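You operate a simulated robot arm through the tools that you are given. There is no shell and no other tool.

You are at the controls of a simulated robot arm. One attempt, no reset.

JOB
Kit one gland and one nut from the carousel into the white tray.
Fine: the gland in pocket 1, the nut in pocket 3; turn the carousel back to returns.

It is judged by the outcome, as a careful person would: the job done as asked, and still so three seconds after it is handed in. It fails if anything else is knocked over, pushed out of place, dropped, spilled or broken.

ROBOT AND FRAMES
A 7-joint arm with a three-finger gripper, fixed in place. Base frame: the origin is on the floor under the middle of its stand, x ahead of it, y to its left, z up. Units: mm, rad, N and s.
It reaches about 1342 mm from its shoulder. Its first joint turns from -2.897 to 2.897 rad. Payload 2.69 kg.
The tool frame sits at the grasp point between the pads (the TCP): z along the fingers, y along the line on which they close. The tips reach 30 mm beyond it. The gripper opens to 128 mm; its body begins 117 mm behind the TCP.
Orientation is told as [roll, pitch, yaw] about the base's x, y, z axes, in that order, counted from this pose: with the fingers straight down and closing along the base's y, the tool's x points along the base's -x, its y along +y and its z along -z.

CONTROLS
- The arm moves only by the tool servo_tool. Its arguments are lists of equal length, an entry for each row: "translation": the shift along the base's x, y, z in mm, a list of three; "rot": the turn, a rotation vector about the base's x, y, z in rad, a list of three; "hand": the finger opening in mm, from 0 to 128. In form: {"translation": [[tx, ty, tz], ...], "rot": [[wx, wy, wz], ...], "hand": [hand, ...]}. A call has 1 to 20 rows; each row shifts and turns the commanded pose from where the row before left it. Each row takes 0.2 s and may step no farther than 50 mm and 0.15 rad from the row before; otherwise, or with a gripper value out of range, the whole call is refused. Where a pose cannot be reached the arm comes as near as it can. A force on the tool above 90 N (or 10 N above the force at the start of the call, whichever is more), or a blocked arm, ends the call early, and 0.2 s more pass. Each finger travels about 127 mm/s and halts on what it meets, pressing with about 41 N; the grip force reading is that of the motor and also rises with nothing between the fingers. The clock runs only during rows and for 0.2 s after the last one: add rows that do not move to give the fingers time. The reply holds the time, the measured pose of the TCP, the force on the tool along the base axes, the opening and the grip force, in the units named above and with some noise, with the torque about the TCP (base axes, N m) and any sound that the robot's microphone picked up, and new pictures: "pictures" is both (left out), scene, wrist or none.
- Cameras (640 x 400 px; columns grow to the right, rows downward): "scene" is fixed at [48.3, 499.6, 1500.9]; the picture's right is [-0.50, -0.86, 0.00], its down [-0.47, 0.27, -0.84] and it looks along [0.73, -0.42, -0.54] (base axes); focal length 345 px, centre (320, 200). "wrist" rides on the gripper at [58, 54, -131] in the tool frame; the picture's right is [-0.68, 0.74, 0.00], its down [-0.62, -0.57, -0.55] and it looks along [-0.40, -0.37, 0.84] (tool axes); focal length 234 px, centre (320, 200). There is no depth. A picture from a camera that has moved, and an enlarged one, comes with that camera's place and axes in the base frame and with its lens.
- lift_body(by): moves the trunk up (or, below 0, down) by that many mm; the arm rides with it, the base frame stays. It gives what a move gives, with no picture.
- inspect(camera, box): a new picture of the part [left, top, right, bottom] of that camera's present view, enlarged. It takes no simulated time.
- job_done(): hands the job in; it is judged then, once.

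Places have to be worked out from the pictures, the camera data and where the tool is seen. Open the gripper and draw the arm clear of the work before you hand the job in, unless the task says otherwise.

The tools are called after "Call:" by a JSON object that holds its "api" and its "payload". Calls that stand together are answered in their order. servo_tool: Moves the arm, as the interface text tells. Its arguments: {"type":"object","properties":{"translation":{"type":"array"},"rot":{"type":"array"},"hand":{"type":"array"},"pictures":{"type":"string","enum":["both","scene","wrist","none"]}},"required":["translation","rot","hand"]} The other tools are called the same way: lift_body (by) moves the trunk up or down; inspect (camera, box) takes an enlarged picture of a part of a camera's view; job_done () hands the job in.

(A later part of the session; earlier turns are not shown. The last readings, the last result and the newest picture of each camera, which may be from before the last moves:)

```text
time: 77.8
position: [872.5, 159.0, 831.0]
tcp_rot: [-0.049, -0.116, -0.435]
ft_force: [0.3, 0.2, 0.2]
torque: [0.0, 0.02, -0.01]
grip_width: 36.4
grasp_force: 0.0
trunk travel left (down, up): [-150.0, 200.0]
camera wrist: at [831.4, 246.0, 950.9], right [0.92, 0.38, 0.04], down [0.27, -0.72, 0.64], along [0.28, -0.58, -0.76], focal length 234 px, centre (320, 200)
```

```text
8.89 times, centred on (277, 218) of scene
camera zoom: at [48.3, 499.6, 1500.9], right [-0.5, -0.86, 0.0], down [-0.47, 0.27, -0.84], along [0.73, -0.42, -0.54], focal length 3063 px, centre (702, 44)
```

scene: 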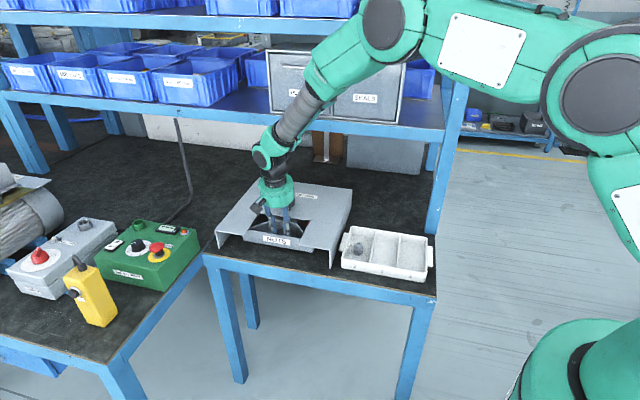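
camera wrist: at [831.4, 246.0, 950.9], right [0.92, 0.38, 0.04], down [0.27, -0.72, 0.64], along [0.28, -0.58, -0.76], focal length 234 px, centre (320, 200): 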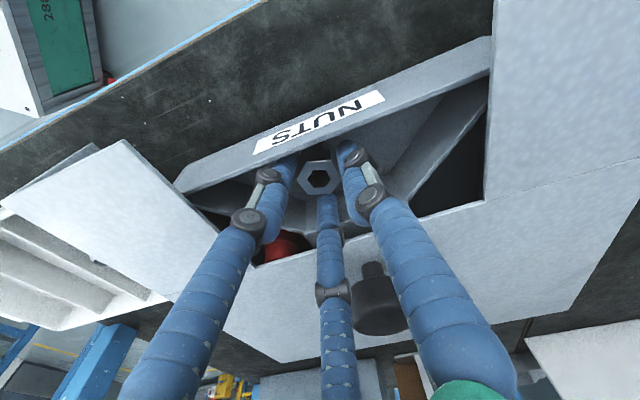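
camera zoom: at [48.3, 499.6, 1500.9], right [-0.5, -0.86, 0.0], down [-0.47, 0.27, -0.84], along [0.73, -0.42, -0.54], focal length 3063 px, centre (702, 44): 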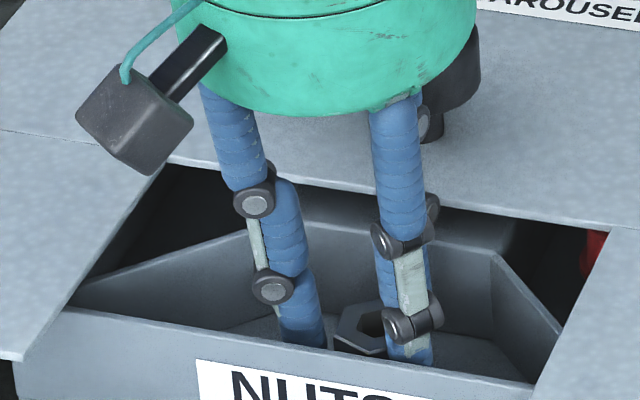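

The nut is centred with about 11 mm of finger overlap, and the knuckles are about 4 mm above the panel. I'll go down 2 mm more, then close on the top nut.

Call:
{"api": "servo_tool", "payload": {"translation": [[0.2, -0.2, -2], [0, 0, 0]], "rot": [[0, 0, 0], [0, 0, 0]], "hand": [36, 36], "pictures": "none"}}

Call:
{"api": "servo_tool", "payload": {"translation": [[0, 0, 0], [0, 0, 0], [0, 0, 0], [0, 0, 0], [0, 0, 0]], "rot": [[0, 0, 0], [0, 0, 0], [0, 0, 0], [0, 0, 0], [0, 0, 0]], "hand": [33, 30, 26, 20, 16]}}

Call:
{"api": "inspect", "payload": {"camera": "wrist", "box": [240, 90, 400, 210]}}

Call:
{"api": "inspect", "payload": {"camera": "scene", "box": [245, 195, 309, 240]}}

```text
time: 78.4
position: [870.3, 160.7, 828.7]
tcp_rot: [-0.05, -0.118, -0.433]
ft_force: [0.1, -0.3, -0.2]
torque: [0.01, 0.02, 0.0]
grip_width: 36.0
grasp_force: 0.1
trunk travel left (down, up): [-150.0, 200.0]
```

```text
time: 79.6
position: [872.4, 159.2, 827.9]
tcp_rot: [-0.051, -0.117, -0.434]
ft_force: [-0.2, 0.5, -0.6]
torque: [-0.02, 0.01, -0.03]
grip_width: 29.7
grasp_force: 40.9
trunk travel left (down, up): [-150.0, 200.0]
camera wrist: at [831.4, 246.1, 948.7], right [0.92, 0.38, 0.04], down [0.27, -0.72, 0.64], along [0.28, -0.58, -0.76], focal length 234 px, centre (320, 200)
```

scene: 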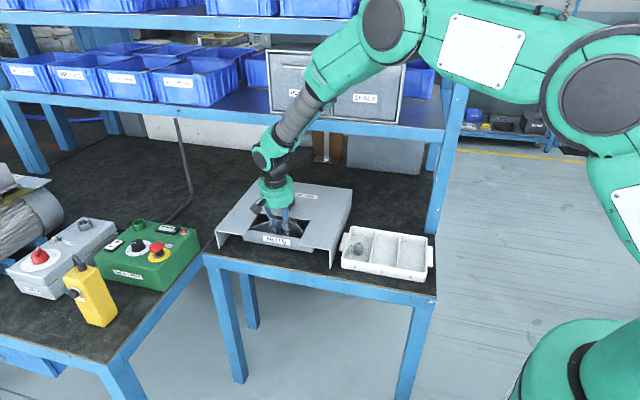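
wrist: 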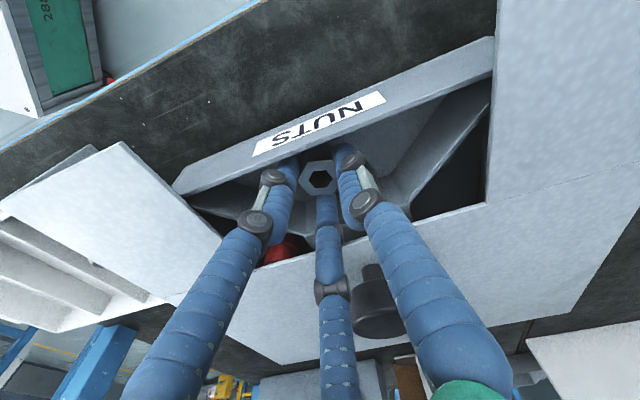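

```text
3.33 times, centred on (320, 150) of wrist
camera zoom: at [831.4, 246.1, 948.7], right [0.92, 0.38, 0.04], down [0.27, -0.72, 0.64], along [0.28, -0.58, -0.76], focal length 781 px, centre (320, 367)
```

zoom: 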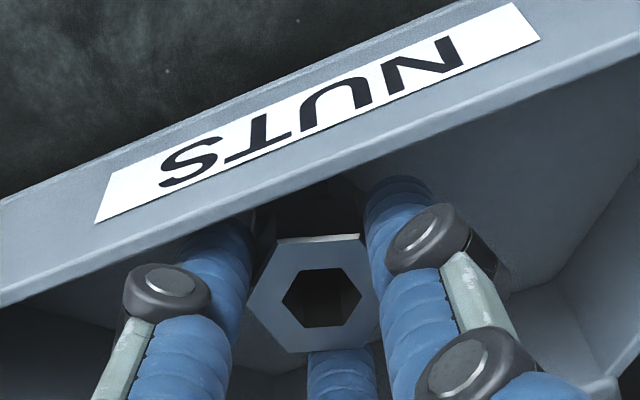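

```text
8.89 times, centred on (277, 218) of scene
camera zoom: at [48.3, 499.6, 1500.9], right [-0.5, -0.86, 0.0], down [-0.47, 0.27, -0.84], along [0.73, -0.42, -0.54], focal length 3063 px, centre (702, 44)
```

zoom: 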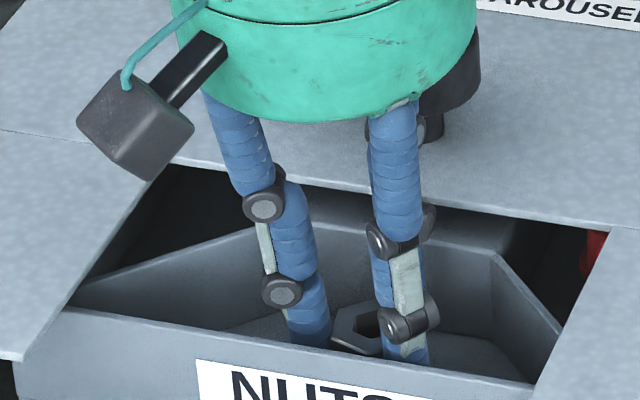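

Gripped at 29.7 mm, 41 N. I'll lift slowly a first 20 mm along the axis and check that only the top nut comes.

Call:
{"api": "servo_tool", "payload": {"translation": [[-0.4, 0.4, 4], [-0.6, 0.6, 6], [-0.9, 0.9, 10], [0, 0, 0]], "rot": [[0, 0, 0], [0, 0, 0], [0, 0, 0], [0, 0, 0]], "hand": [16, 16, 16, 16]}}

Call:
{"api": "inspect", "payload": {"camera": "wrist", "box": [240, 80, 400, 200]}}

Call:
{"api": "inspect", "payload": {"camera": "scene", "box": [245, 195, 309, 240]}}

```text
time: 80.6
position: [869.6, 162.1, 847.8]
tcp_rot: [-0.051, -0.116, -0.435]
ft_force: [0.8, -0.2, 0.0]
torque: [0.0, -0.02, 0.01]
grip_width: 29.6
grasp_force: 41.1
trunk travel left (down, up): [-150.0, 200.0]
camera wrist: at [828.6, 247.9, 968.3], right [0.92, 0.38, 0.04], down [0.27, -0.72, 0.64], along [0.28, -0.58, -0.76], focal length 234 px, centre (320, 200)
```

scene: 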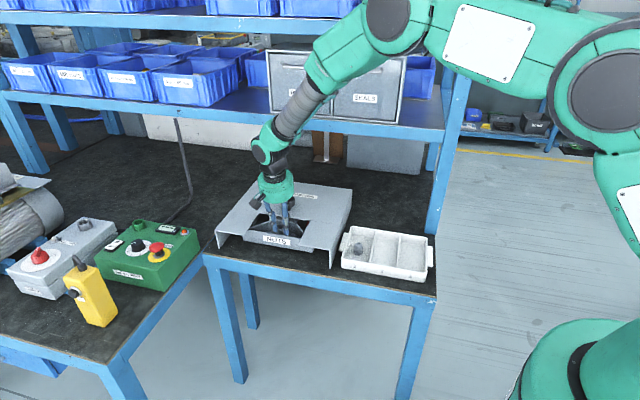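
wrist: 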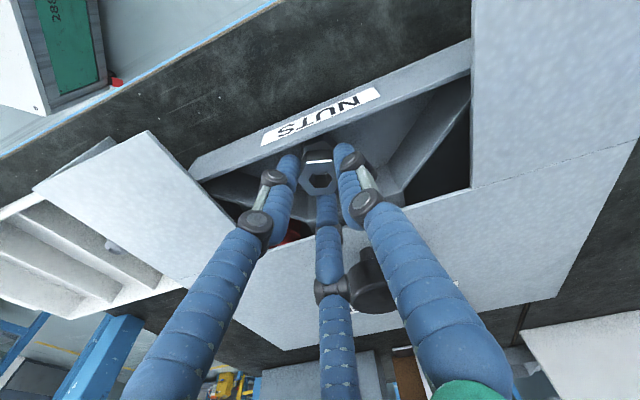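

```text
3.33 times, centred on (320, 140) of wrist
camera zoom: at [828.6, 247.9, 968.3], right [0.92, 0.38, 0.04], down [0.27, -0.72, 0.64], along [0.28, -0.58, -0.76], focal length 781 px, centre (320, 400)
```

zoom: 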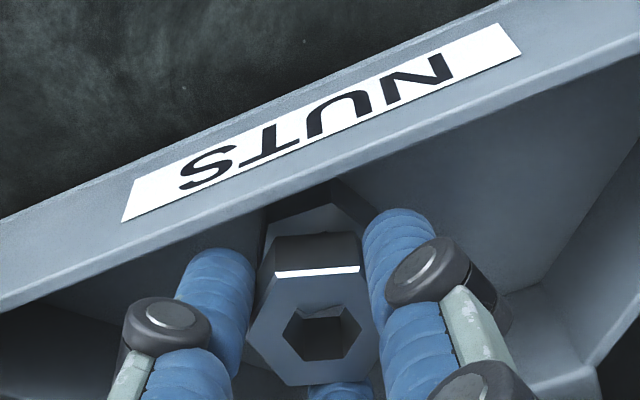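

```text
8.89 times, centred on (277, 218) of scene
camera zoom: at [48.3, 499.6, 1500.9], right [-0.5, -0.86, 0.0], down [-0.47, 0.27, -0.84], along [0.73, -0.42, -0.54], focal length 3063 px, centre (702, 44)
```

zoom: 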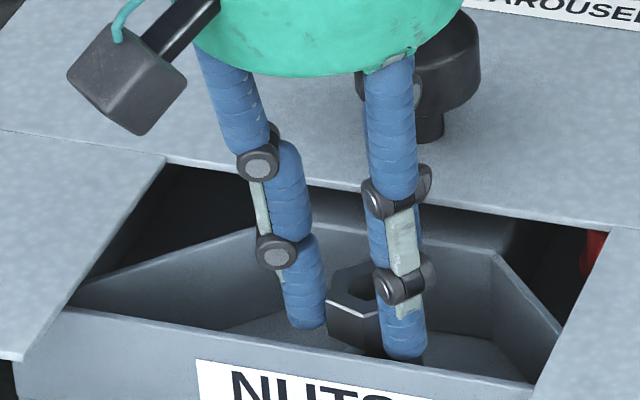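

The top nut comes up and the lower nut appears to stay. Continuing the lift clear of the cover, then checking.

Call:
{"api": "servo_tool", "payload": {"translation": [[-1.4, 1.4, 15], [-1.8, 1.8, 20], [-2.3, 2.3, 25], [-2.3, 2.3, 25], [0, 0, 0]], "rot": [[0, 0, 0], [0, 0, 0], [0, 0, 0], [0, 0, 0], [0, 0, 0]], "hand": [16, 16, 16, 16, 16]}}

Call:
{"api": "inspect", "payload": {"camera": "wrist", "box": [240, 90, 400, 210]}}

Call:
{"api": "inspect", "payload": {"camera": "scene", "box": [230, 170, 330, 250]}}

```text
time: 81.8
position: [863.0, 171.1, 934.2]
tcp_rot: [-0.05, -0.118, -0.434]
ft_force: [-0.4, -0.6, -0.2]
torque: [0.02, 0.0, 0.02]
grip_width: 29.6
grasp_force: 41.0
trunk travel left (down, up): [-150.0, 200.0]
camera wrist: at [822.0, 256.4, 1054.1], right [0.92, 0.38, 0.04], down [0.27, -0.72, 0.64], along [0.28, -0.58, -0.76], focal length 234 px, centre (320, 200)
```

scene: 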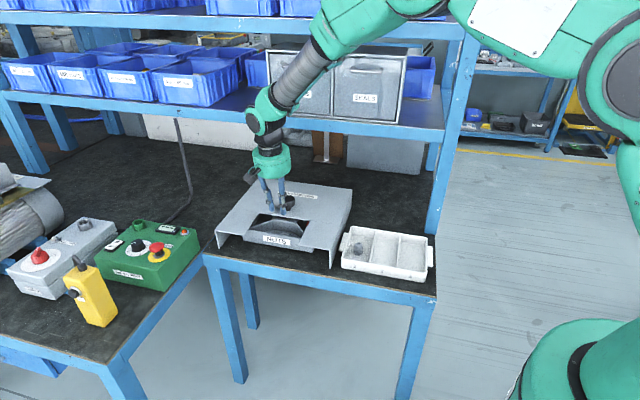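
wrist: 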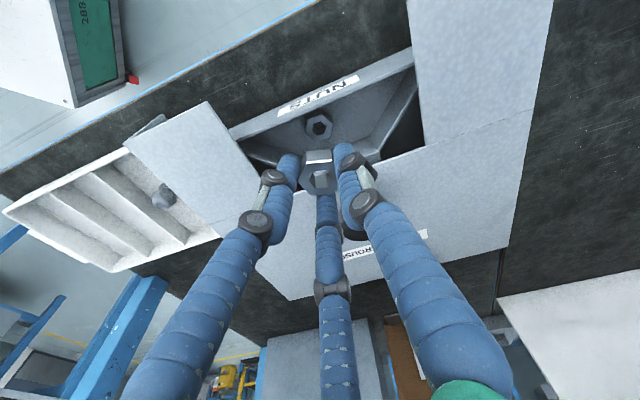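

```text
3.33 times, centred on (320, 150) of wrist
camera zoom: at [822.0, 256.4, 1054.1], right [0.92, 0.38, 0.04], down [0.27, -0.72, 0.64], along [0.28, -0.58, -0.76], focal length 781 px, centre (320, 367)
```

zoom: 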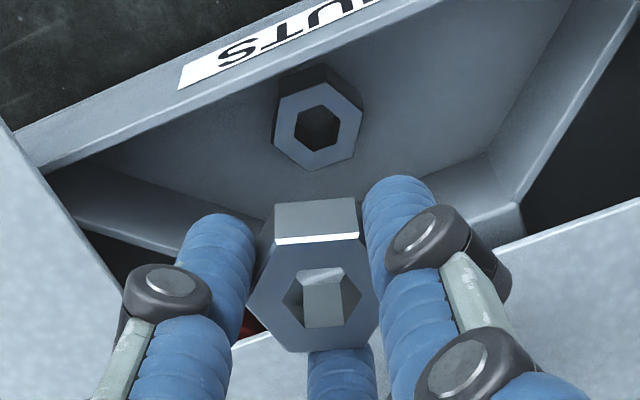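

```text
5.00 times, centred on (280, 210) of scene
camera zoom: at [48.3, 499.6, 1500.9], right [-0.5, -0.86, 0.0], down [-0.47, 0.27, -0.84], along [0.73, -0.42, -0.54], focal length 1723 px, centre (520, 150)
```

zoom: 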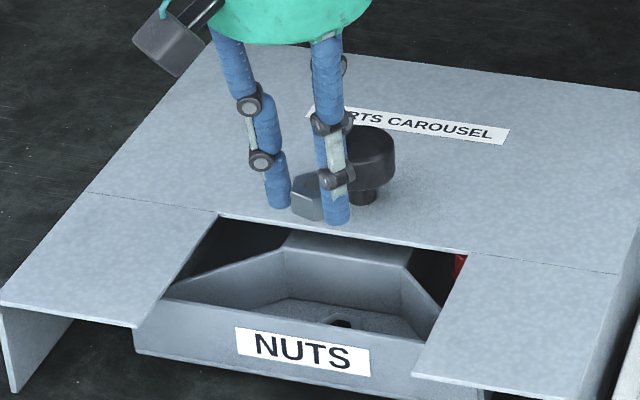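

Exactly one nut is held, and the other remains flat in the bin. I'll level the tool, set yaw −15°, and carry it over to pocket 3 (centre estimated at (599.6, −137)).

Call:
{"api": "servo_tool", "payload": {"translation": [[0, 0, 5], [-29.3, -34.2, 0], [-29.3, -34.2, 0], [-29.3, -34.2, 0], [-29.3, -34.2, 0], [-29.3, -34.2, 0], [-29.3, -34.2, 0], [-29.3, -34.2, 0], [-29.3, -34.2, 0], [-29.2, -34.4, 0], [0, 0, 0]], "rot": [[0.0919, 0.0919, 0], [0, 0, 0.086], [0, 0, 0.086], [0, 0, 0], [0, 0, 0], [0, 0, 0], [0, 0, 0], [0, 0, 0], [0, 0, 0], [0, 0, 0], [0, 0, 0]], "hand": [16, 16, 16, 16, 16, 16, 16, 16, 16, 16, 16]}}

Call:
{"api": "inspect", "payload": {"camera": "wrist", "box": [160, 60, 480, 260]}}

Call:
{"api": "inspect", "payload": {"camera": "scene", "box": [330, 170, 450, 290]}}

```text
time: 84.2
position: [595.1, -136.7, 938.8]
tcp_rot: [-0.005, 0.004, -0.262]
ft_force: [-0.2, -0.3, 0.3]
torque: [0.02, -0.03, -0.01]
grip_width: 29.7
grasp_force: 40.6
trunk travel left (down, up): [-150.0, 200.0]
camera wrist: at [555.0, -68.4, 1069.8], right [0.85, 0.53, -0.01], down [0.45, -0.7, 0.55], along [0.29, -0.47, -0.84], focal length 234 px, centre (320, 200)
```

scene: 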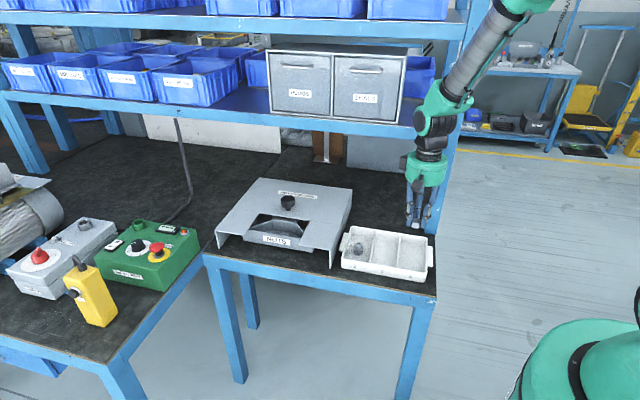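
wrist: 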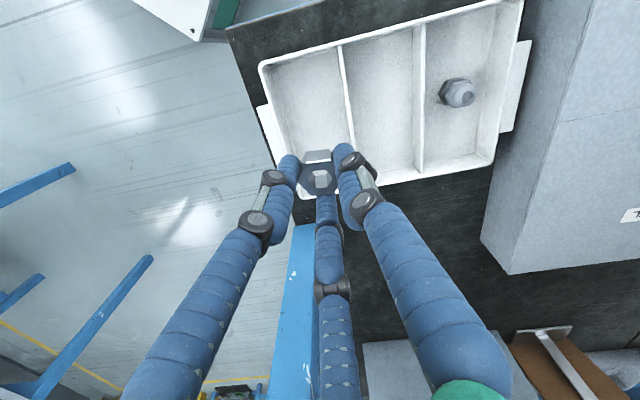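

```text
2.00 times, centred on (320, 160) of wrist
camera zoom: at [555.0, -68.4, 1069.8], right [0.85, 0.53, -0.01], down [0.45, -0.7, 0.55], along [0.29, -0.47, -0.84], focal length 468 px, centre (320, 280)
```

zoom: 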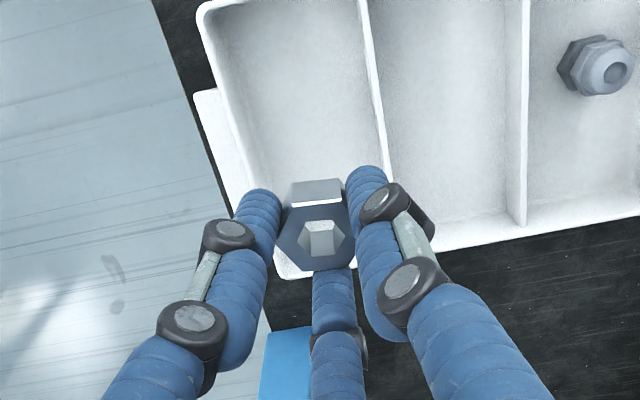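

```text
3.33 times, centred on (390, 230) of scene
camera zoom: at [48.3, 499.6, 1500.9], right [-0.5, -0.86, 0.0], down [-0.47, 0.27, -0.84], along [0.73, -0.42, -0.54], focal length 1149 px, centre (87, 100)
```

zoom: 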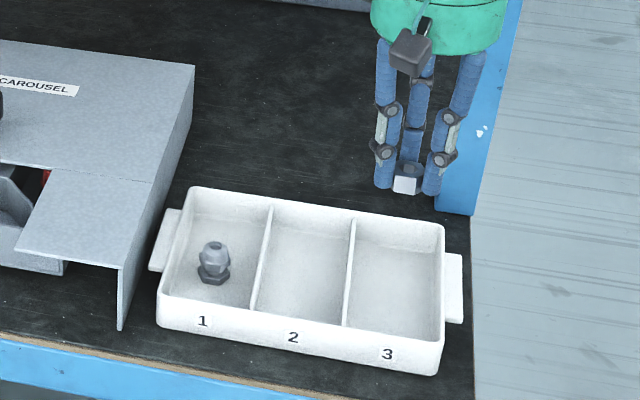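

The nut is over pocket 3 (spanning l≈283–362, centre (597, −140)), so only a small correction is needed. Descending to TCP z≈815 and checking.

Call:
{"api": "servo_tool", "payload": {"translation": [[1, -1.5, -25], [0.5, -1, -25], [0, 0, -25], [0, 0, -25], [0, 0, -15], [0, 0, -8], [0, 0, 0]], "rot": [[0, 0, 0], [0, 0, 0], [0, 0, 0], [0, 0, 0], [0, 0, 0], [0, 0, 0], [0, 0, 0]], "hand": [16, 16, 16, 16, 16, 16, 16]}}

Call:
{"api": "inspect", "payload": {"camera": "scene", "box": [380, 210, 440, 280]}}

Call:
{"api": "inspect", "payload": {"camera": "wrist", "box": [200, 60, 440, 240]}}

```text
time: 85.8
position: [598.7, -140.3, 815.6]
tcp_rot: [-0.007, 0.005, -0.264]
ft_force: [0.7, 0.0, -0.6]
torque: [-0.01, 0.01, -0.01]
grip_width: 29.5
grasp_force: 40.8
trunk travel left (down, up): [-150.0, 200.0]
camera wrist: at [559.2, -72.7, 946.5], right [0.85, 0.53, -0.01], down [0.45, -0.7, 0.55], along [0.29, -0.47, -0.84], focal length 234 px, centre (320, 200)
```

scene: 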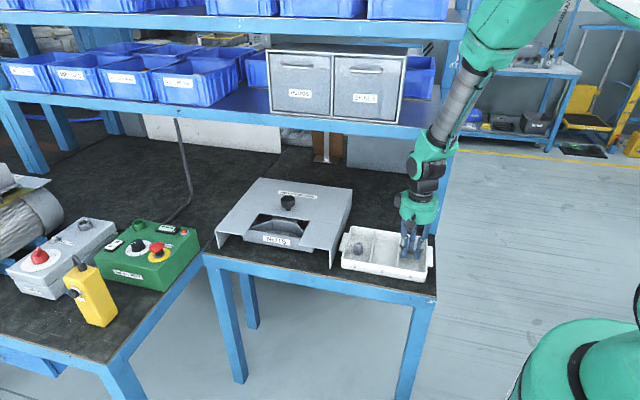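
wrist: 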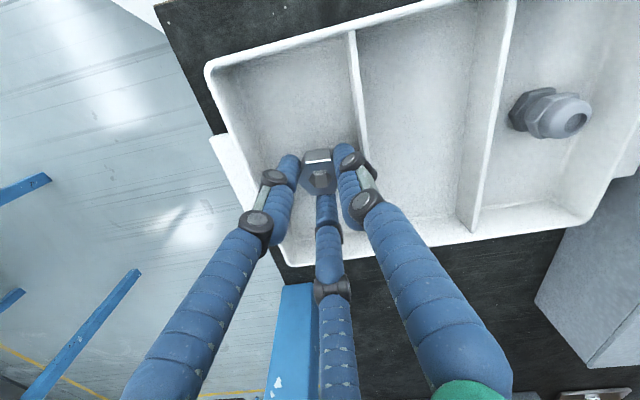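

```text
5.71 times, centred on (410, 245) of scene
camera zoom: at [48.3, 499.6, 1500.9], right [-0.5, -0.86, 0.0], down [-0.47, 0.27, -0.84], along [0.73, -0.42, -0.54], focal length 1969 px, centre (-194, -57)
```

zoom: 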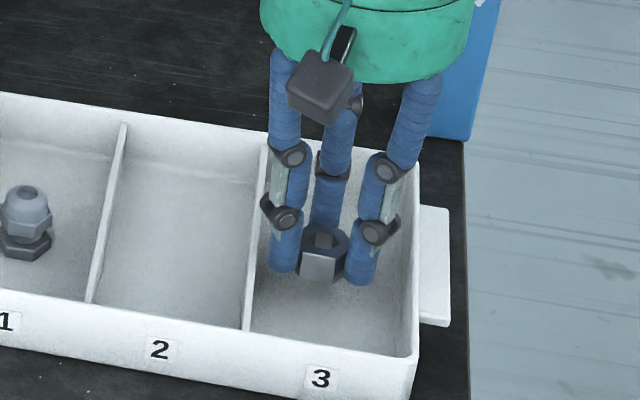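

```text
2.22 times, centred on (320, 150) of wrist
camera zoom: at [559.2, -72.7, 946.5], right [0.85, 0.53, -0.01], down [0.45, -0.7, 0.55], along [0.29, -0.47, -0.84], focal length 520 px, centre (320, 311)
```

zoom: 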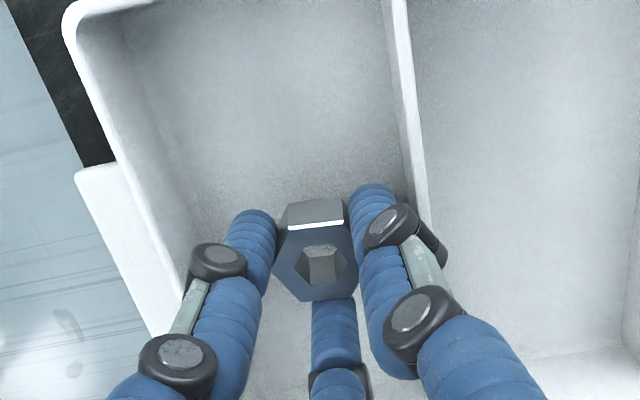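

The nut is inside pocket 3, just above the floor. I'll nudge 1.5 mm away from the divider and lower in small steps, watching for contact.

Call:
{"api": "servo_tool", "payload": {"translation": [[-1, -1, -3], [0, 0, -3], [0, 0, -2], [0, 0, 0]], "rot": [[0, 0, 0], [0, 0, 0], [0, 0, 0], [0, 0, 0]], "hand": [16, 16, 16, 16], "pictures": "none"}}

Call:
{"api": "inspect", "payload": {"camera": "scene", "box": [380, 210, 440, 280]}}

```text
time: 86.8
position: [598.5, -142.8, 807.6]
tcp_rot: [-0.006, 0.006, -0.264]
ft_force: [-0.2, 0.3, -0.8]
torque: [0.0, 0.02, 0.0]
grip_width: 29.4
grasp_force: 41.4
trunk travel left (down, up): [-150.0, 200.0]
```

```text
5.71 times, centred on (410, 245) of scene
camera zoom: at [48.3, 499.6, 1500.9], right [-0.5, -0.86, 0.0], down [-0.47, 0.27, -0.84], along [0.73, -0.42, -0.54], focal length 1969 px, centre (-194, -57)
```

zoom: 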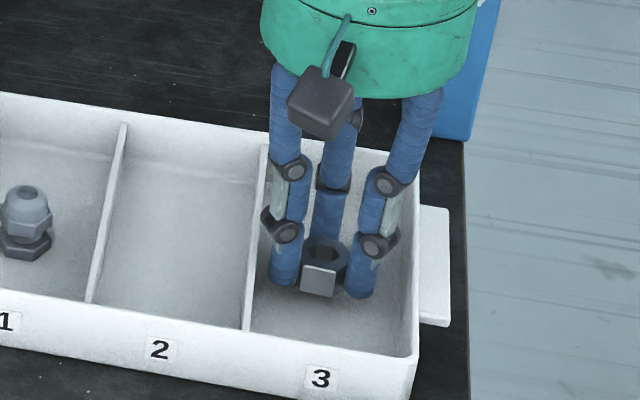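

Call:
{"api": "servo_tool", "payload": {"translation": [[0, 0, -2], [0, 0, -1.5], [0, 0, 0]], "rot": [[0, 0, 0], [0, 0, 0], [0, 0, 0]], "hand": [16, 16, 16], "pictures": "none"}}

Call:
{"api": "inspect", "payload": {"camera": "scene", "box": [380, 210, 440, 280]}}

```text
time: 87.6
position: [598.8, -141.7, 804.6]
tcp_rot: [-0.008, 0.005, -0.264]
ft_force: [-0.2, 0.7, -1.1]
torque: [-0.05, -0.01, 0.0]
grip_width: 29.6
grasp_force: 41.2
trunk travel left (down, up): [-150.0, 200.0]
```

```text
5.71 times, centred on (410, 245) of scene
camera zoom: at [48.3, 499.6, 1500.9], right [-0.5, -0.86, 0.0], down [-0.47, 0.27, -0.84], along [0.73, -0.42, -0.54], focal length 1969 px, centre (-194, -57)
```

zoom: 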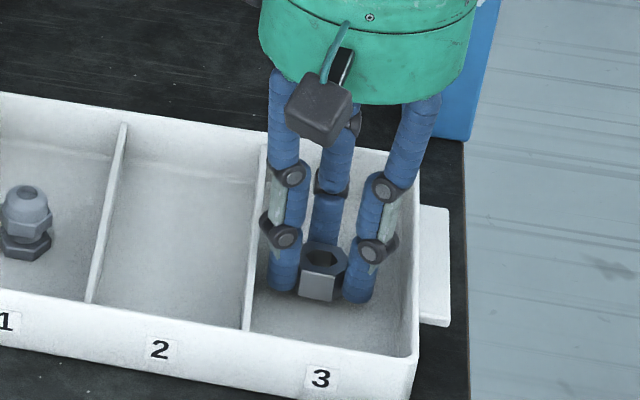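

Still no contact at 804.6. Lowering a bit more.

Call:
{"api": "servo_tool", "payload": {"translation": [[0, 0, -1.5], [0, 0, -1.5], [0, 0, 0]], "rot": [[0, 0, 0], [0, 0, 0], [0, 0, 0]], "hand": [16, 16, 16], "pictures": "none"}}

```text
time: 88.4
position: [599.5, -142.2, 801.0]
tcp_rot: [-0.006, 0.007, -0.263]
ft_force: [-0.5, 0.3, 4.1]
torque: [-0.01, -0.05, -0.01]
grip_width: 29.5
grasp_force: 41.1
trunk travel left (down, up): [-150.0, 200.0]
```

4 N with negligible torque: the nut is on the pocket floor. I'll open slightly (to 33 mm) and rise straight up.

Call:
{"api": "servo_tool", "payload": {"translation": [[0, 0, 0], [0, 0, 0], [0, 0, 0]], "rot": [[0, 0, 0], [0, 0, 0], [0, 0, 0]], "hand": [28, 31, 33]}}

Call:
{"api": "inspect", "payload": {"camera": "wrist", "box": [200, 60, 440, 240]}}

Call:
{"api": "inspect", "payload": {"camera": "scene", "box": [380, 210, 440, 280]}}

```text
time: 89.2
position: [598.6, -141.0, 801.8]
tcp_rot: [-0.007, 0.005, -0.265]
ft_force: [-0.6, 1.7, -0.2]
torque: [0.02, 0.01, 0.01]
grip_width: 33.1
grasp_force: 0.0
trunk travel left (down, up): [-150.0, 200.0]
camera wrist: at [558.0, -73.3, 931.6], right [0.85, 0.53, -0.01], down [0.45, -0.7, 0.55], along [0.29, -0.47, -0.84], focal length 234 px, centre (320, 200)
```

scene: 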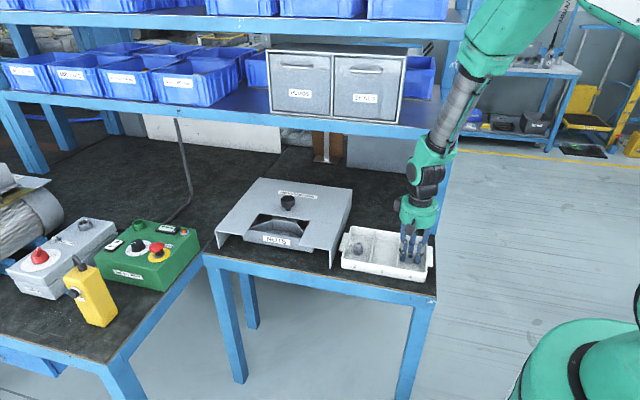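
wrist: 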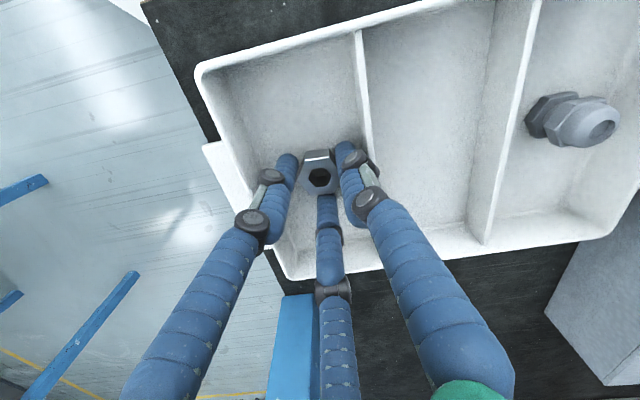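

```text
2.22 times, centred on (320, 150) of wrist
camera zoom: at [558.0, -73.3, 931.6], right [0.85, 0.53, -0.01], down [0.45, -0.7, 0.55], along [0.29, -0.47, -0.84], focal length 520 px, centre (320, 311)
```

zoom: 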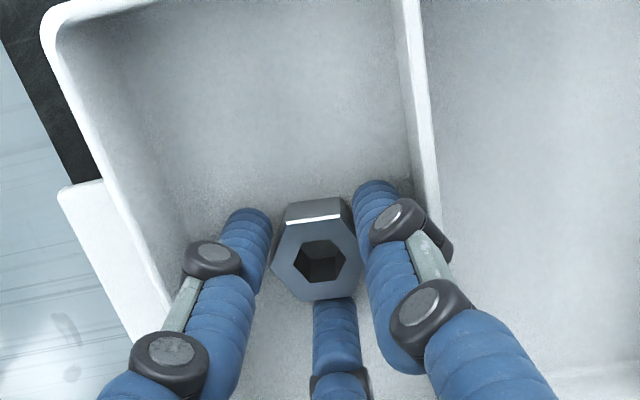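

```text
5.71 times, centred on (410, 245) of scene
camera zoom: at [48.3, 499.6, 1500.9], right [-0.5, -0.86, 0.0], down [-0.47, 0.27, -0.84], along [0.73, -0.42, -0.54], focal length 1969 px, centre (-194, -57)
```

zoom: 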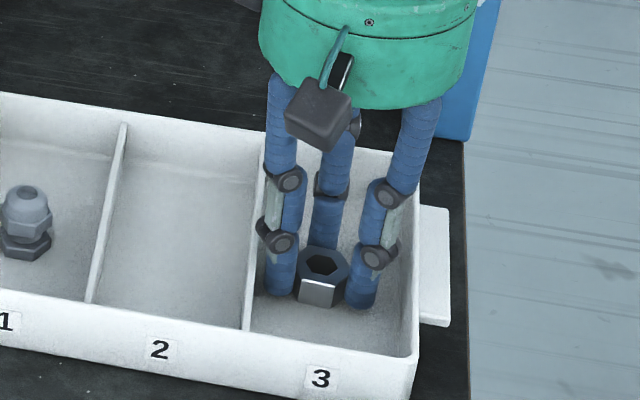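

The nut sits flat in pocket 3, released. I'll rise straight up, then return to the knob (yaw +45°, lean toward −x) to turn the carousel back clockwise to RETURNS.

Call:
{"api": "servo_tool", "payload": {"translation": [[0, 0, 8], [0, 0, 15], [0, 0, 35], [0, 0, 45], [0, 0, 45], [0, 0, 25]], "rot": [[0, 0, 0], [0, 0, 0], [0, 0, 0], [0, 0, 0], [0, 0, 0], [0, 0, 0]], "hand": [33, 33, 33, 36, 40, 50]}}

Call:
{"api": "inspect", "payload": {"camera": "scene", "box": [330, 210, 450, 290]}}

```text
time: 90.6
position: [599.0, -143.7, 973.8]
tcp_rot: [-0.007, 0.006, -0.265]
ft_force: [-0.5, 0.4, 0.9]
torque: [-0.01, -0.03, 0.0]
grip_width: 50.1
grasp_force: 0.1
trunk travel left (down, up): [-150.0, 200.0]
camera wrist: at [557.6, -74.8, 1105.1], right [0.85, 0.53, -0.01], down [0.45, -0.7, 0.55], along [0.29, -0.47, -0.84], focal length 234 px, centre (320, 200)
```

scene: 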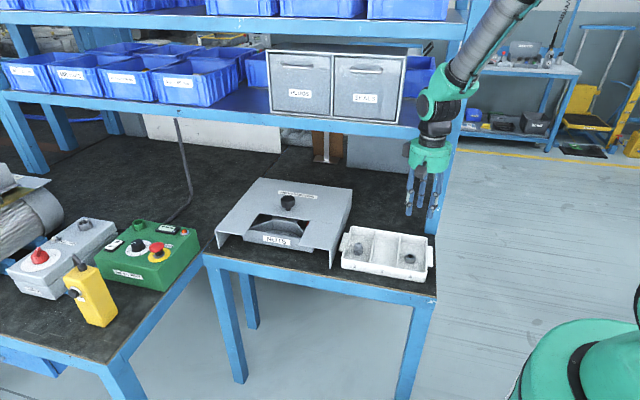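
wrist: 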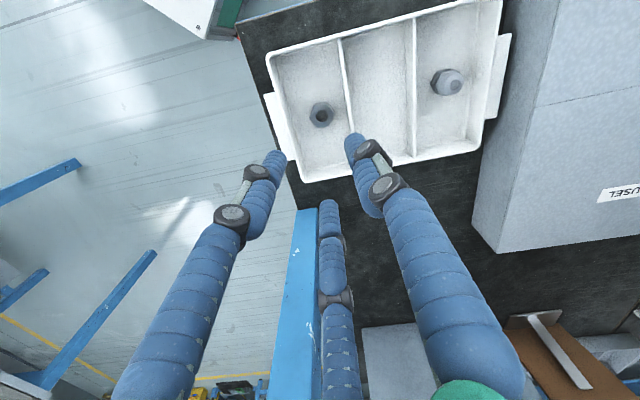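

```text
5.00 times, centred on (390, 250) of scene
camera zoom: at [48.3, 499.6, 1500.9], right [-0.5, -0.86, 0.0], down [-0.47, 0.27, -0.84], along [0.73, -0.42, -0.54], focal length 1723 px, centre (-30, -50)
```

zoom: 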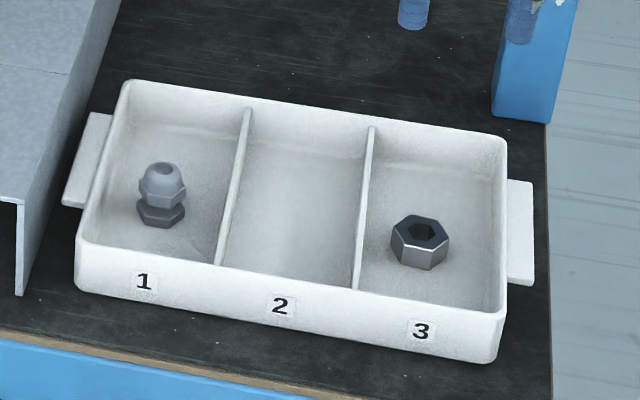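

Tray is right: gland in pocket 1, nut in pocket 3. Moving back to the knob.

Call:
{"api": "servo_tool", "payload": {"translation": [[34.6, 27.9, 2], [34.6, 27.9, 0], [34.6, 27.9, 0], [34.6, 27.9, 0], [34.6, 27.9, 0], [34.6, 27.9, 0], [34.6, 27.9, 0], [34.6, 27.9, 0], [34.8, 28.3, 0], [0, 0, 0], [0, 0, 0], [0, 0, 0]], "rot": [[0, 0, 0.1331], [0, 0, 0.1331], [0, 0, 0.1331], [0, 0, 0.1331], [0, 0, 0.1331], [0, 0, 0.1331], [0, 0, 0.1331], [0, 0, 0.1331], [0, 0, 0], [0, -0.13, 0], [0, -0.13, 0], [0, 0, 0]], "hand": [60, 70, 80, 90, 90, 90, 90, 90, 90, 90, 90, 90]}}

Call:
{"api": "inspect", "payload": {"camera": "wrist", "box": [240, 80, 400, 180]}}

```text
time: 93.2
position: [910.7, 110.8, 976.1]
tcp_rot: [-0.196, -0.172, 0.816]
ft_force: [-1.1, -0.5, 0.6]
torque: [-0.01, -0.03, -0.03]
grip_width: 89.8
grasp_force: 0.1
trunk travel left (down, up): [-150.0, 200.0]
camera wrist: at [800.3, 107.6, 1081.9], right [-0.05, 1.0, -0.02], down [0.66, 0.05, 0.75], along [0.75, 0.03, -0.67], focal length 234 px, centre (320, 200)
```

scene: 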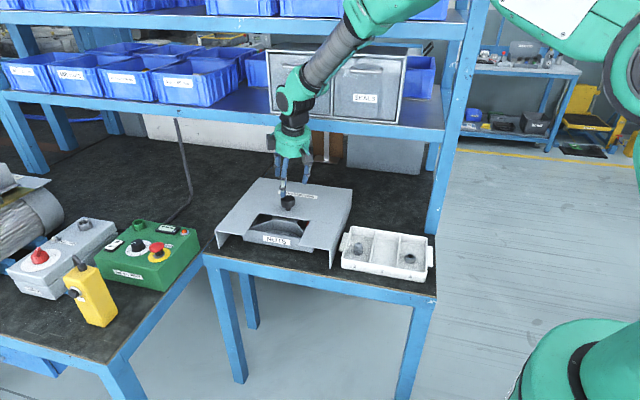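
wrist: 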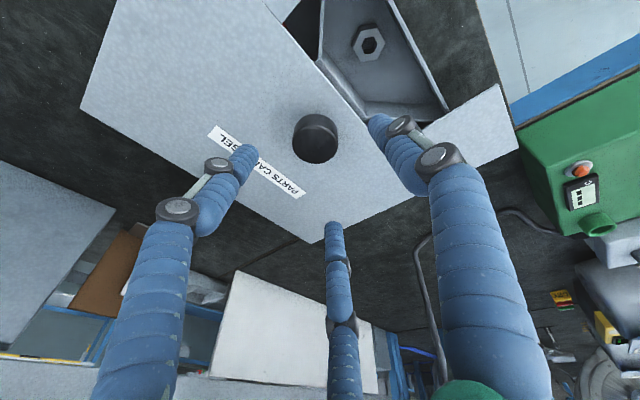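

```text
4.00 times, centred on (320, 130) of wrist
camera zoom: at [800.3, 107.6, 1081.9], right [-0.05, 1.0, -0.02], down [0.66, 0.05, 0.75], along [0.75, 0.03, -0.67], focal length 937 px, centre (320, 480)
```

zoom: 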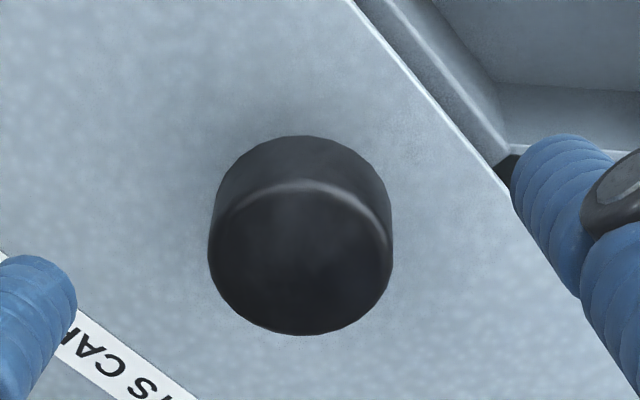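

The knob is about 4 mm toward −y of the tool axis. Correcting while descending, then closing.

Call:
{"api": "servo_tool", "payload": {"translation": [[8.9, -1.4, -28.5], [8.9, -1.4, -28.5], [8.8, -1.4, -28.5], [0, 0, 0], [0, 0, 0], [0, 0, 0], [0, 0, 0], [0, 0, 0], [0, 0, 0]], "rot": [[0, 0, 0], [0, 0, 0], [0, 0, 0], [0, 0, 0], [0, 0, 0], [0, 0, 0], [0, 0, 0], [0, 0, 0], [0, 0, 0]], "hand": [85, 80, 80, 70, 60, 50, 40, 30, 20], "pictures": "wrist"}}

```text
time: 95.2
position: [937.6, 106.0, 890.6]
tcp_rot: [-0.193, -0.173, 0.817]
ft_force: [-12.7, 0.9, 0.1]
torque: [-0.21, 0.77, 0.01]
grip_width: 49.4
grasp_force: 45.2
trunk travel left (down, up): [-150.0, 200.0]
camera wrist: at [827.8, 103.5, 996.7], right [-0.05, 1.0, -0.02], down [0.67, 0.05, 0.74], along [0.74, 0.02, -0.67], focal length 234 px, centre (320, 200)
```

wrist: 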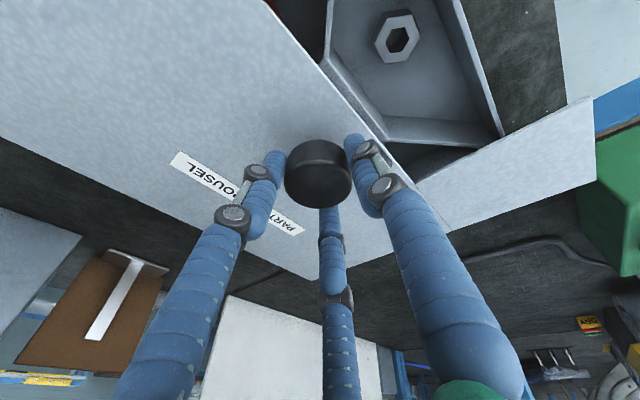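

Good grip. First CW quarter turn (NUTS → CAPS).

Call:
{"api": "servo_tool", "payload": {"translation": [[0.21, 0.4, 0], [0.3, 0.39, 0], [0.38, 0.37, 0], [0.46, 0.34, 0], [0.53, 0.29, 0], [0.6, 0.24, 0], [0.66, 0.18, 0], [0.71, 0.11, 0], [0.76, 0.04, 0], [0.79, -0.04, 0], [0.81, -0.12, 0], [0.82, -0.21, 0], [0, 0, 0]], "rot": [[0, 0, -0.131], [0, 0, -0.131], [0, 0, -0.131], [0, 0, -0.131], [0, 0, -0.131], [0, 0, -0.131], [0, 0, -0.131], [0, 0, -0.131], [0, 0, -0.131], [0, 0, -0.131], [0, 0, -0.131], [0, 0, -0.131], [0, 0, 0]], "hand": [20, 20, 20, 20, 20, 20, 20, 20, 20, 20, 20, 20, 20], "pictures": "none"}}

Call:
{"api": "inspect", "payload": {"camera": "scene", "box": [220, 110, 340, 260]}}

```text
time: 98.0
position: [944.3, 108.9, 890.6]
tcp_rot: [-0.198, -0.175, -0.757]
ft_force: [-26.6, 21.7, -3.4]
torque: [0.9, 1.17, -0.1]
grip_width: 49.6
grasp_force: 44.7
trunk travel left (down, up): [-150.0, 200.0]
```

```text
2.67 times, centred on (280, 185) of scene
camera zoom: at [48.3, 499.6, 1500.9], right [-0.5, -0.86, 0.0], down [-0.47, 0.27, -0.84], along [0.73, -0.42, -0.54], focal length 919 px, centre (427, 240)
```

zoom: 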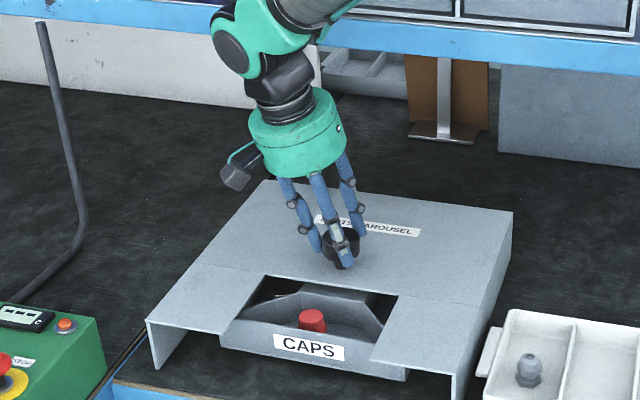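

CAPS is in the window. Relieving the side load, opening, swinging back +90° and regripping.

Call:
{"api": "servo_tool", "payload": {"translation": [[-2, 1.5, 0], [0, 0, 0], [0, 0, 0], [-0.65, 0.08, 0], [-0.64, -0.01, 0], [-0.62, -0.09, 0], [-0.59, -0.17, 0], [-0.54, -0.24, 0], [-0.49, -0.31, 0], [-0.43, -0.37, 0], [-0.36, -0.42, 0], [-0.29, -0.47, 0], [-0.21, -0.5, 0], [-0.13, -0.52, 0], [-0.04, -0.53, 0], [0, 0, 0], [0, 0, 0], [0, 0, 0], [0, 0, 0], [0, 0, 0]], "rot": [[0, 0, 0], [0, 0, 0], [0, 0, 0], [0, 0, 0.131], [0, 0, 0.131], [0, 0, 0.131], [0, 0, 0.131], [0, 0, 0.131], [0, 0, 0.131], [0, 0, 0.131], [0, 0, 0.131], [0, 0, 0.131], [0, 0, 0.131], [0, 0, 0.131], [0, 0, 0.131], [0, 0, 0], [0, 0, 0], [0, 0, 0], [0, 0, 0], [0, 0, 0]], "hand": [20, 60, 80, 80, 80, 80, 80, 80, 80, 80, 80, 80, 80, 80, 80, 65, 50, 40, 30, 20], "pictures": "none"}}

Call:
{"api": "inspect", "payload": {"camera": "scene", "box": [220, 110, 340, 260]}}

```text
time: 102.2
position: [936.4, 104.4, 891.0]
tcp_rot: [-0.195, -0.175, 0.816]
ft_force: [-5.4, 4.4, 1.4]
torque: [0.07, 0.19, 0.08]
grip_width: 49.9
grasp_force: 45.1
trunk travel left (down, up): [-150.0, 200.0]
```

```text
2.67 times, centred on (280, 185) of scene
camera zoom: at [48.3, 499.6, 1500.9], right [-0.5, -0.86, 0.0], down [-0.47, 0.27, -0.84], along [0.73, -0.42, -0.54], focal length 919 px, centre (427, 240)
```

zoom: 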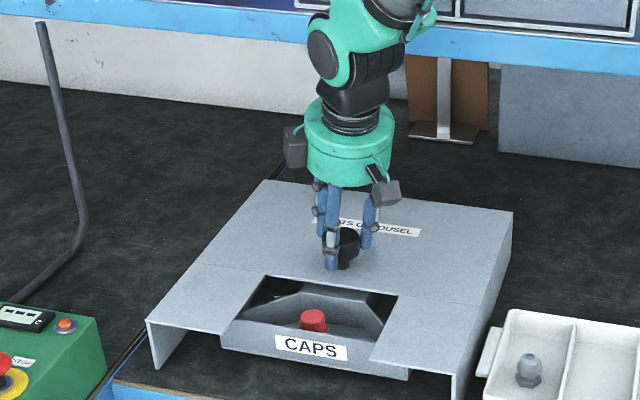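

Second CW quarter turn (CAPS → GLANDS).

Call:
{"api": "servo_tool", "payload": {"translation": [[0.08, 0.53, 0], [0.17, 0.52, 0], [0.25, 0.5, 0], [0.33, 0.46, 0], [0.4, 0.42, 0], [0.47, 0.36, 0], [0.53, 0.3, 0], [0.58, 0.24, 0], [0.63, 0.16, 0], [0.66, 0.09, 0], [0.68, 0, 0], [0.69, -0.08, 0], [0, 0, 0]], "rot": [[0, 0, -0.131], [0, 0, -0.131], [0, 0, -0.131], [0, 0, -0.131], [0, 0, -0.131], [0, 0, -0.131], [0, 0, -0.131], [0, 0, -0.131], [0, 0, -0.131], [0, 0, -0.131], [0, 0, -0.131], [0, 0, -0.131], [0, 0, 0]], "hand": [20, 20, 20, 20, 20, 20, 20, 20, 20, 20, 20, 20, 20], "pictures": "none"}}

Call:
{"api": "inspect", "payload": {"camera": "scene", "box": [220, 110, 340, 260]}}

```text
time: 105.0
position: [943.0, 108.9, 892.5]
tcp_rot: [-0.196, -0.174, -0.757]
ft_force: [1.3, -3.2, 2.1]
torque: [-0.15, 0.04, -0.03]
grip_width: 49.6
grasp_force: 44.8
trunk travel left (down, up): [-150.0, 200.0]
```

```text
2.67 times, centred on (280, 185) of scene
camera zoom: at [48.3, 499.6, 1500.9], right [-0.5, -0.86, 0.0], down [-0.47, 0.27, -0.84], along [0.73, -0.42, -0.54], focal length 919 px, centre (427, 240)
```

zoom: 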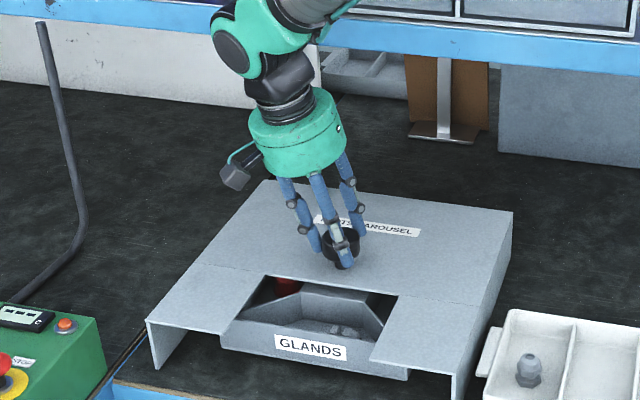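

GLANDS is in view with a nearly force-free grip. Open, swing back along the same arc, regrip.

Call:
{"api": "servo_tool", "payload": {"translation": [[0, 0, 0], [0, 0, 0], [0, 0, 0], [-0.69, 0.08, 0], [-0.68, 0, 0], [-0.66, -0.09, 0], [-0.63, -0.16, 0], [-0.58, -0.24, 0], [-0.53, -0.3, 0], [-0.47, -0.36, 0], [-0.4, -0.42, 0], [-0.33, -0.46, 0], [-0.25, -0.5, 0], [-0.17, -0.52, 0], [-0.08, -0.53, 0], [0, 0, 0], [0, 0, 0], [0, 0, 0], [0, 0, 0], [0, 0, 0]], "rot": [[0, 0, 0], [0, 0, 0], [0, 0, 0], [0, 0, 0.131], [0, 0, 0.131], [0, 0, 0.131], [0, 0, 0.131], [0, 0, 0.131], [0, 0, 0.131], [0, 0, 0.131], [0, 0, 0.131], [0, 0, 0.131], [0, 0, 0.131], [0, 0, 0.131], [0, 0, 0.131], [0, 0, 0], [0, 0, 0], [0, 0, 0], [0, 0, 0], [0, 0, 0]], "hand": [50, 65, 80, 80, 80, 80, 80, 80, 80, 80, 80, 80, 80, 80, 80, 65, 50, 40, 30, 20], "pictures": "none"}}

Call:
{"api": "inspect", "payload": {"camera": "scene", "box": [220, 110, 340, 260]}}

```text
time: 109.2
position: [936.9, 105.9, 891.8]
tcp_rot: [-0.194, -0.172, 0.817]
ft_force: [-5.4, 8.2, 1.0]
torque: [0.12, 0.77, 0.11]
grip_width: 49.6
grasp_force: 44.7
trunk travel left (down, up): [-150.0, 200.0]
```

```text
2.67 times, centred on (280, 185) of scene
camera zoom: at [48.3, 499.6, 1500.9], right [-0.5, -0.86, 0.0], down [-0.47, 0.27, -0.84], along [0.73, -0.42, -0.54], focal length 919 px, centre (427, 240)
```

zoom: 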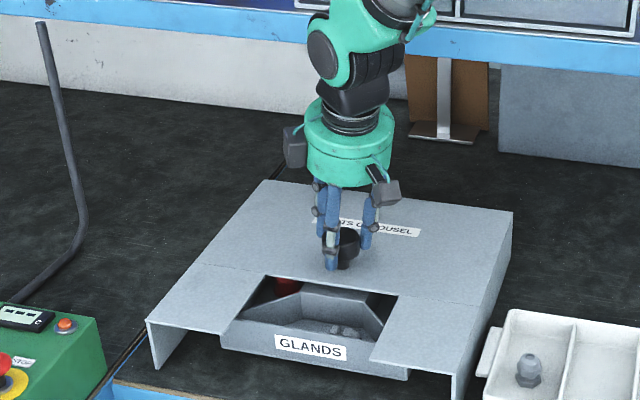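

Final CW quarter turn (GLANDS → RETURNS).

Call:
{"api": "servo_tool", "payload": {"translation": [[0.08, 0.53, 0], [0.17, 0.52, 0], [0.25, 0.5, 0], [0.33, 0.46, 0], [0.4, 0.42, 0], [0.47, 0.36, 0], [0.53, 0.3, 0], [0.58, 0.24, 0], [0.63, 0.16, 0], [0.66, 0.09, 0], [0.68, 0, 0], [0.69, -0.08, 0], [0, 0, 0]], "rot": [[0, 0, -0.131], [0, 0, -0.131], [0, 0, -0.131], [0, 0, -0.131], [0, 0, -0.131], [0, 0, -0.131], [0, 0, -0.131], [0, 0, -0.131], [0, 0, -0.131], [0, 0, -0.131], [0, 0, -0.131], [0, 0, -0.131], [0, 0, 0]], "hand": [20, 20, 20, 20, 20, 20, 20, 20, 20, 20, 20, 20, 20], "pictures": "none"}}

Call:
{"api": "inspect", "payload": {"camera": "scene", "box": [210, 175, 360, 265]}}

```text
time: 112.0
position: [943.5, 110.0, 891.1]
tcp_rot: [-0.197, -0.175, -0.757]
ft_force: [-2.2, 6.6, 6.6]
torque: [0.13, 0.61, 0.36]
grip_width: 49.6
grasp_force: 44.8
trunk travel left (down, up): [-150.0, 200.0]
```

```text
4.27 times, centred on (285, 220) of scene
camera zoom: at [48.3, 499.6, 1500.9], right [-0.5, -0.86, 0.0], down [-0.47, 0.27, -0.84], along [0.73, -0.42, -0.54], focal length 1470 px, centre (469, 115)
```

zoom: 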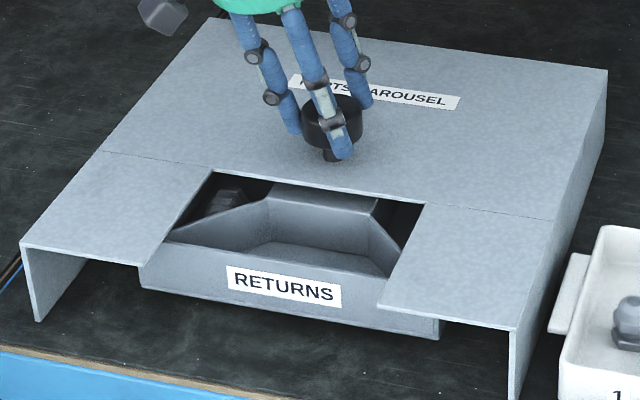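

RETURNS is back in the window exactly as at the start, resting against its stop. Releasing the knob, lifting off and drawing the arm clear.

Call:
{"api": "servo_tool", "payload": {"translation": [[0, 0, 0], [0, 0, 0], [0, 0, 0], [0, 0, 0], [0, 5.3, 20], [0, 8, 30], [0, 10, 40], [0, 10, 40]], "rot": [[0, 0, 0], [0, 0, 0], [0, 0, 0], [0, 0, 0], [0, 0, 0], [0, 0, 0], [0, 0, 0], [0, 0, 0]], "hand": [50, 65, 80, 90, 90, 90, 90, 90], "pictures": "none"}}

Call:
{"api": "servo_tool", "payload": {"translation": [[-15, 5, 10], [-20, 5, 10], [-35, 3, 15], [-35, 3, 15], [-35, 3, 15], [-35, 3, 15], [-35, 3, 20], [-35, 3, 20], [-35, 0, 20], [-30, 0, 20], [0, 0, 0]], "rot": [[0.13, 0, 0], [0.13, 0, 0], [0, 0, 0.127], [0, 0, 0.127], [0, 0, 0.127], [0, 0, 0.127], [0, 0, 0.127], [0, 0, 0.127], [0, 0, 0], [0, 0, 0], [0, 0, 0]], "hand": [100, 110, 120, 128, 128, 128, 128, 128, 128, 128, 128]}}

Call:
{"api": "inspect", "payload": {"camera": "scene", "box": [210, 165, 450, 295]}}

Call:
{"api": "inspect", "payload": {"camera": "wrist", "box": [190, 100, 480, 270]}}

```text
time: 113.8
position: [941.4, 144.0, 1022.9]
tcp_rot: [-0.196, -0.172, -0.757]
ft_force: [-0.6, -0.4, -0.3]
torque: [-0.02, -0.01, 0.03]
grip_width: 89.9
grasp_force: 0.1
trunk travel left (down, up): [-150.0, 200.0]
```

```text
time: 116.2
position: [632.2, 171.2, 1180.5]
tcp_rot: [-0.007, 0.005, -0.006]
ft_force: [-0.1, -0.3, -0.4]
torque: [0.0, -0.07, 0.01]
grip_width: 128.1
grasp_force: 0.0
trunk travel left (down, up): [-150.0, 200.0]
camera wrist: at [575.9, 226.4, 1311.4], right [0.68, 0.73, -0.01], down [0.61, -0.57, 0.55], along [0.4, -0.38, -0.84], focal length 234 px, centre (320, 200)
```

scene: 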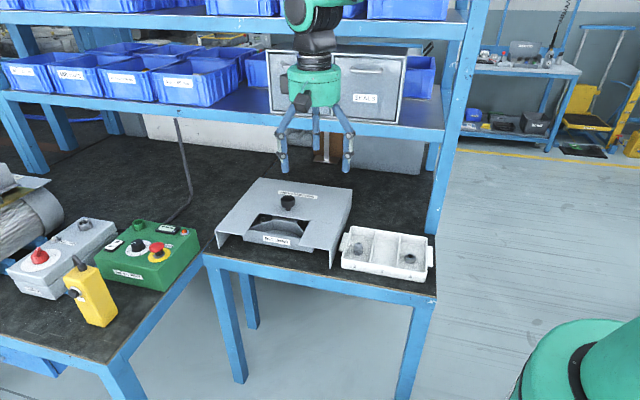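
wrist: 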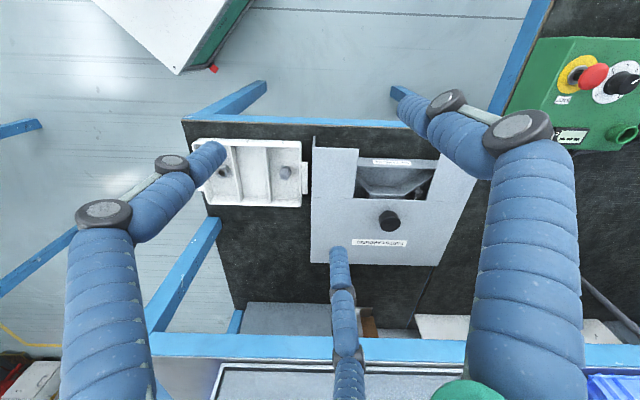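

```text
2.67 times, centred on (330, 230) of scene
camera zoom: at [48.3, 499.6, 1500.9], right [-0.5, -0.86, 0.0], down [-0.47, 0.27, -0.84], along [0.73, -0.42, -0.54], focal length 919 px, centre (293, 120)
```

zoom: 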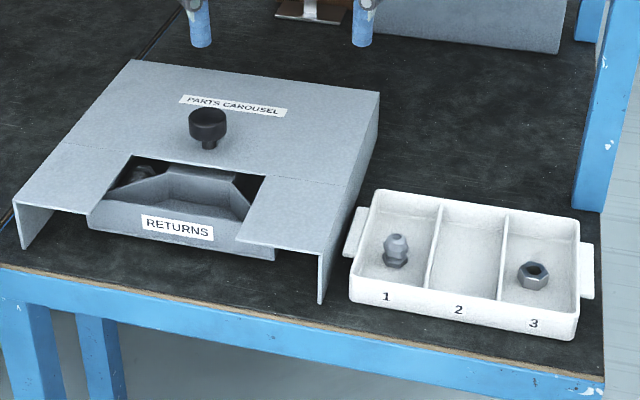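

```text
2.21 times, centred on (335, 185) of wrist
camera zoom: at [575.9, 226.4, 1311.4], right [0.68, 0.73, -0.01], down [0.61, -0.57, 0.55], along [0.4, -0.38, -0.84], focal length 517 px, centre (287, 233)
```

zoom: 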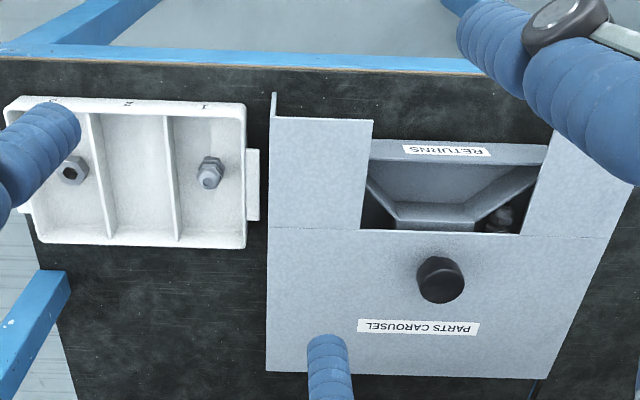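

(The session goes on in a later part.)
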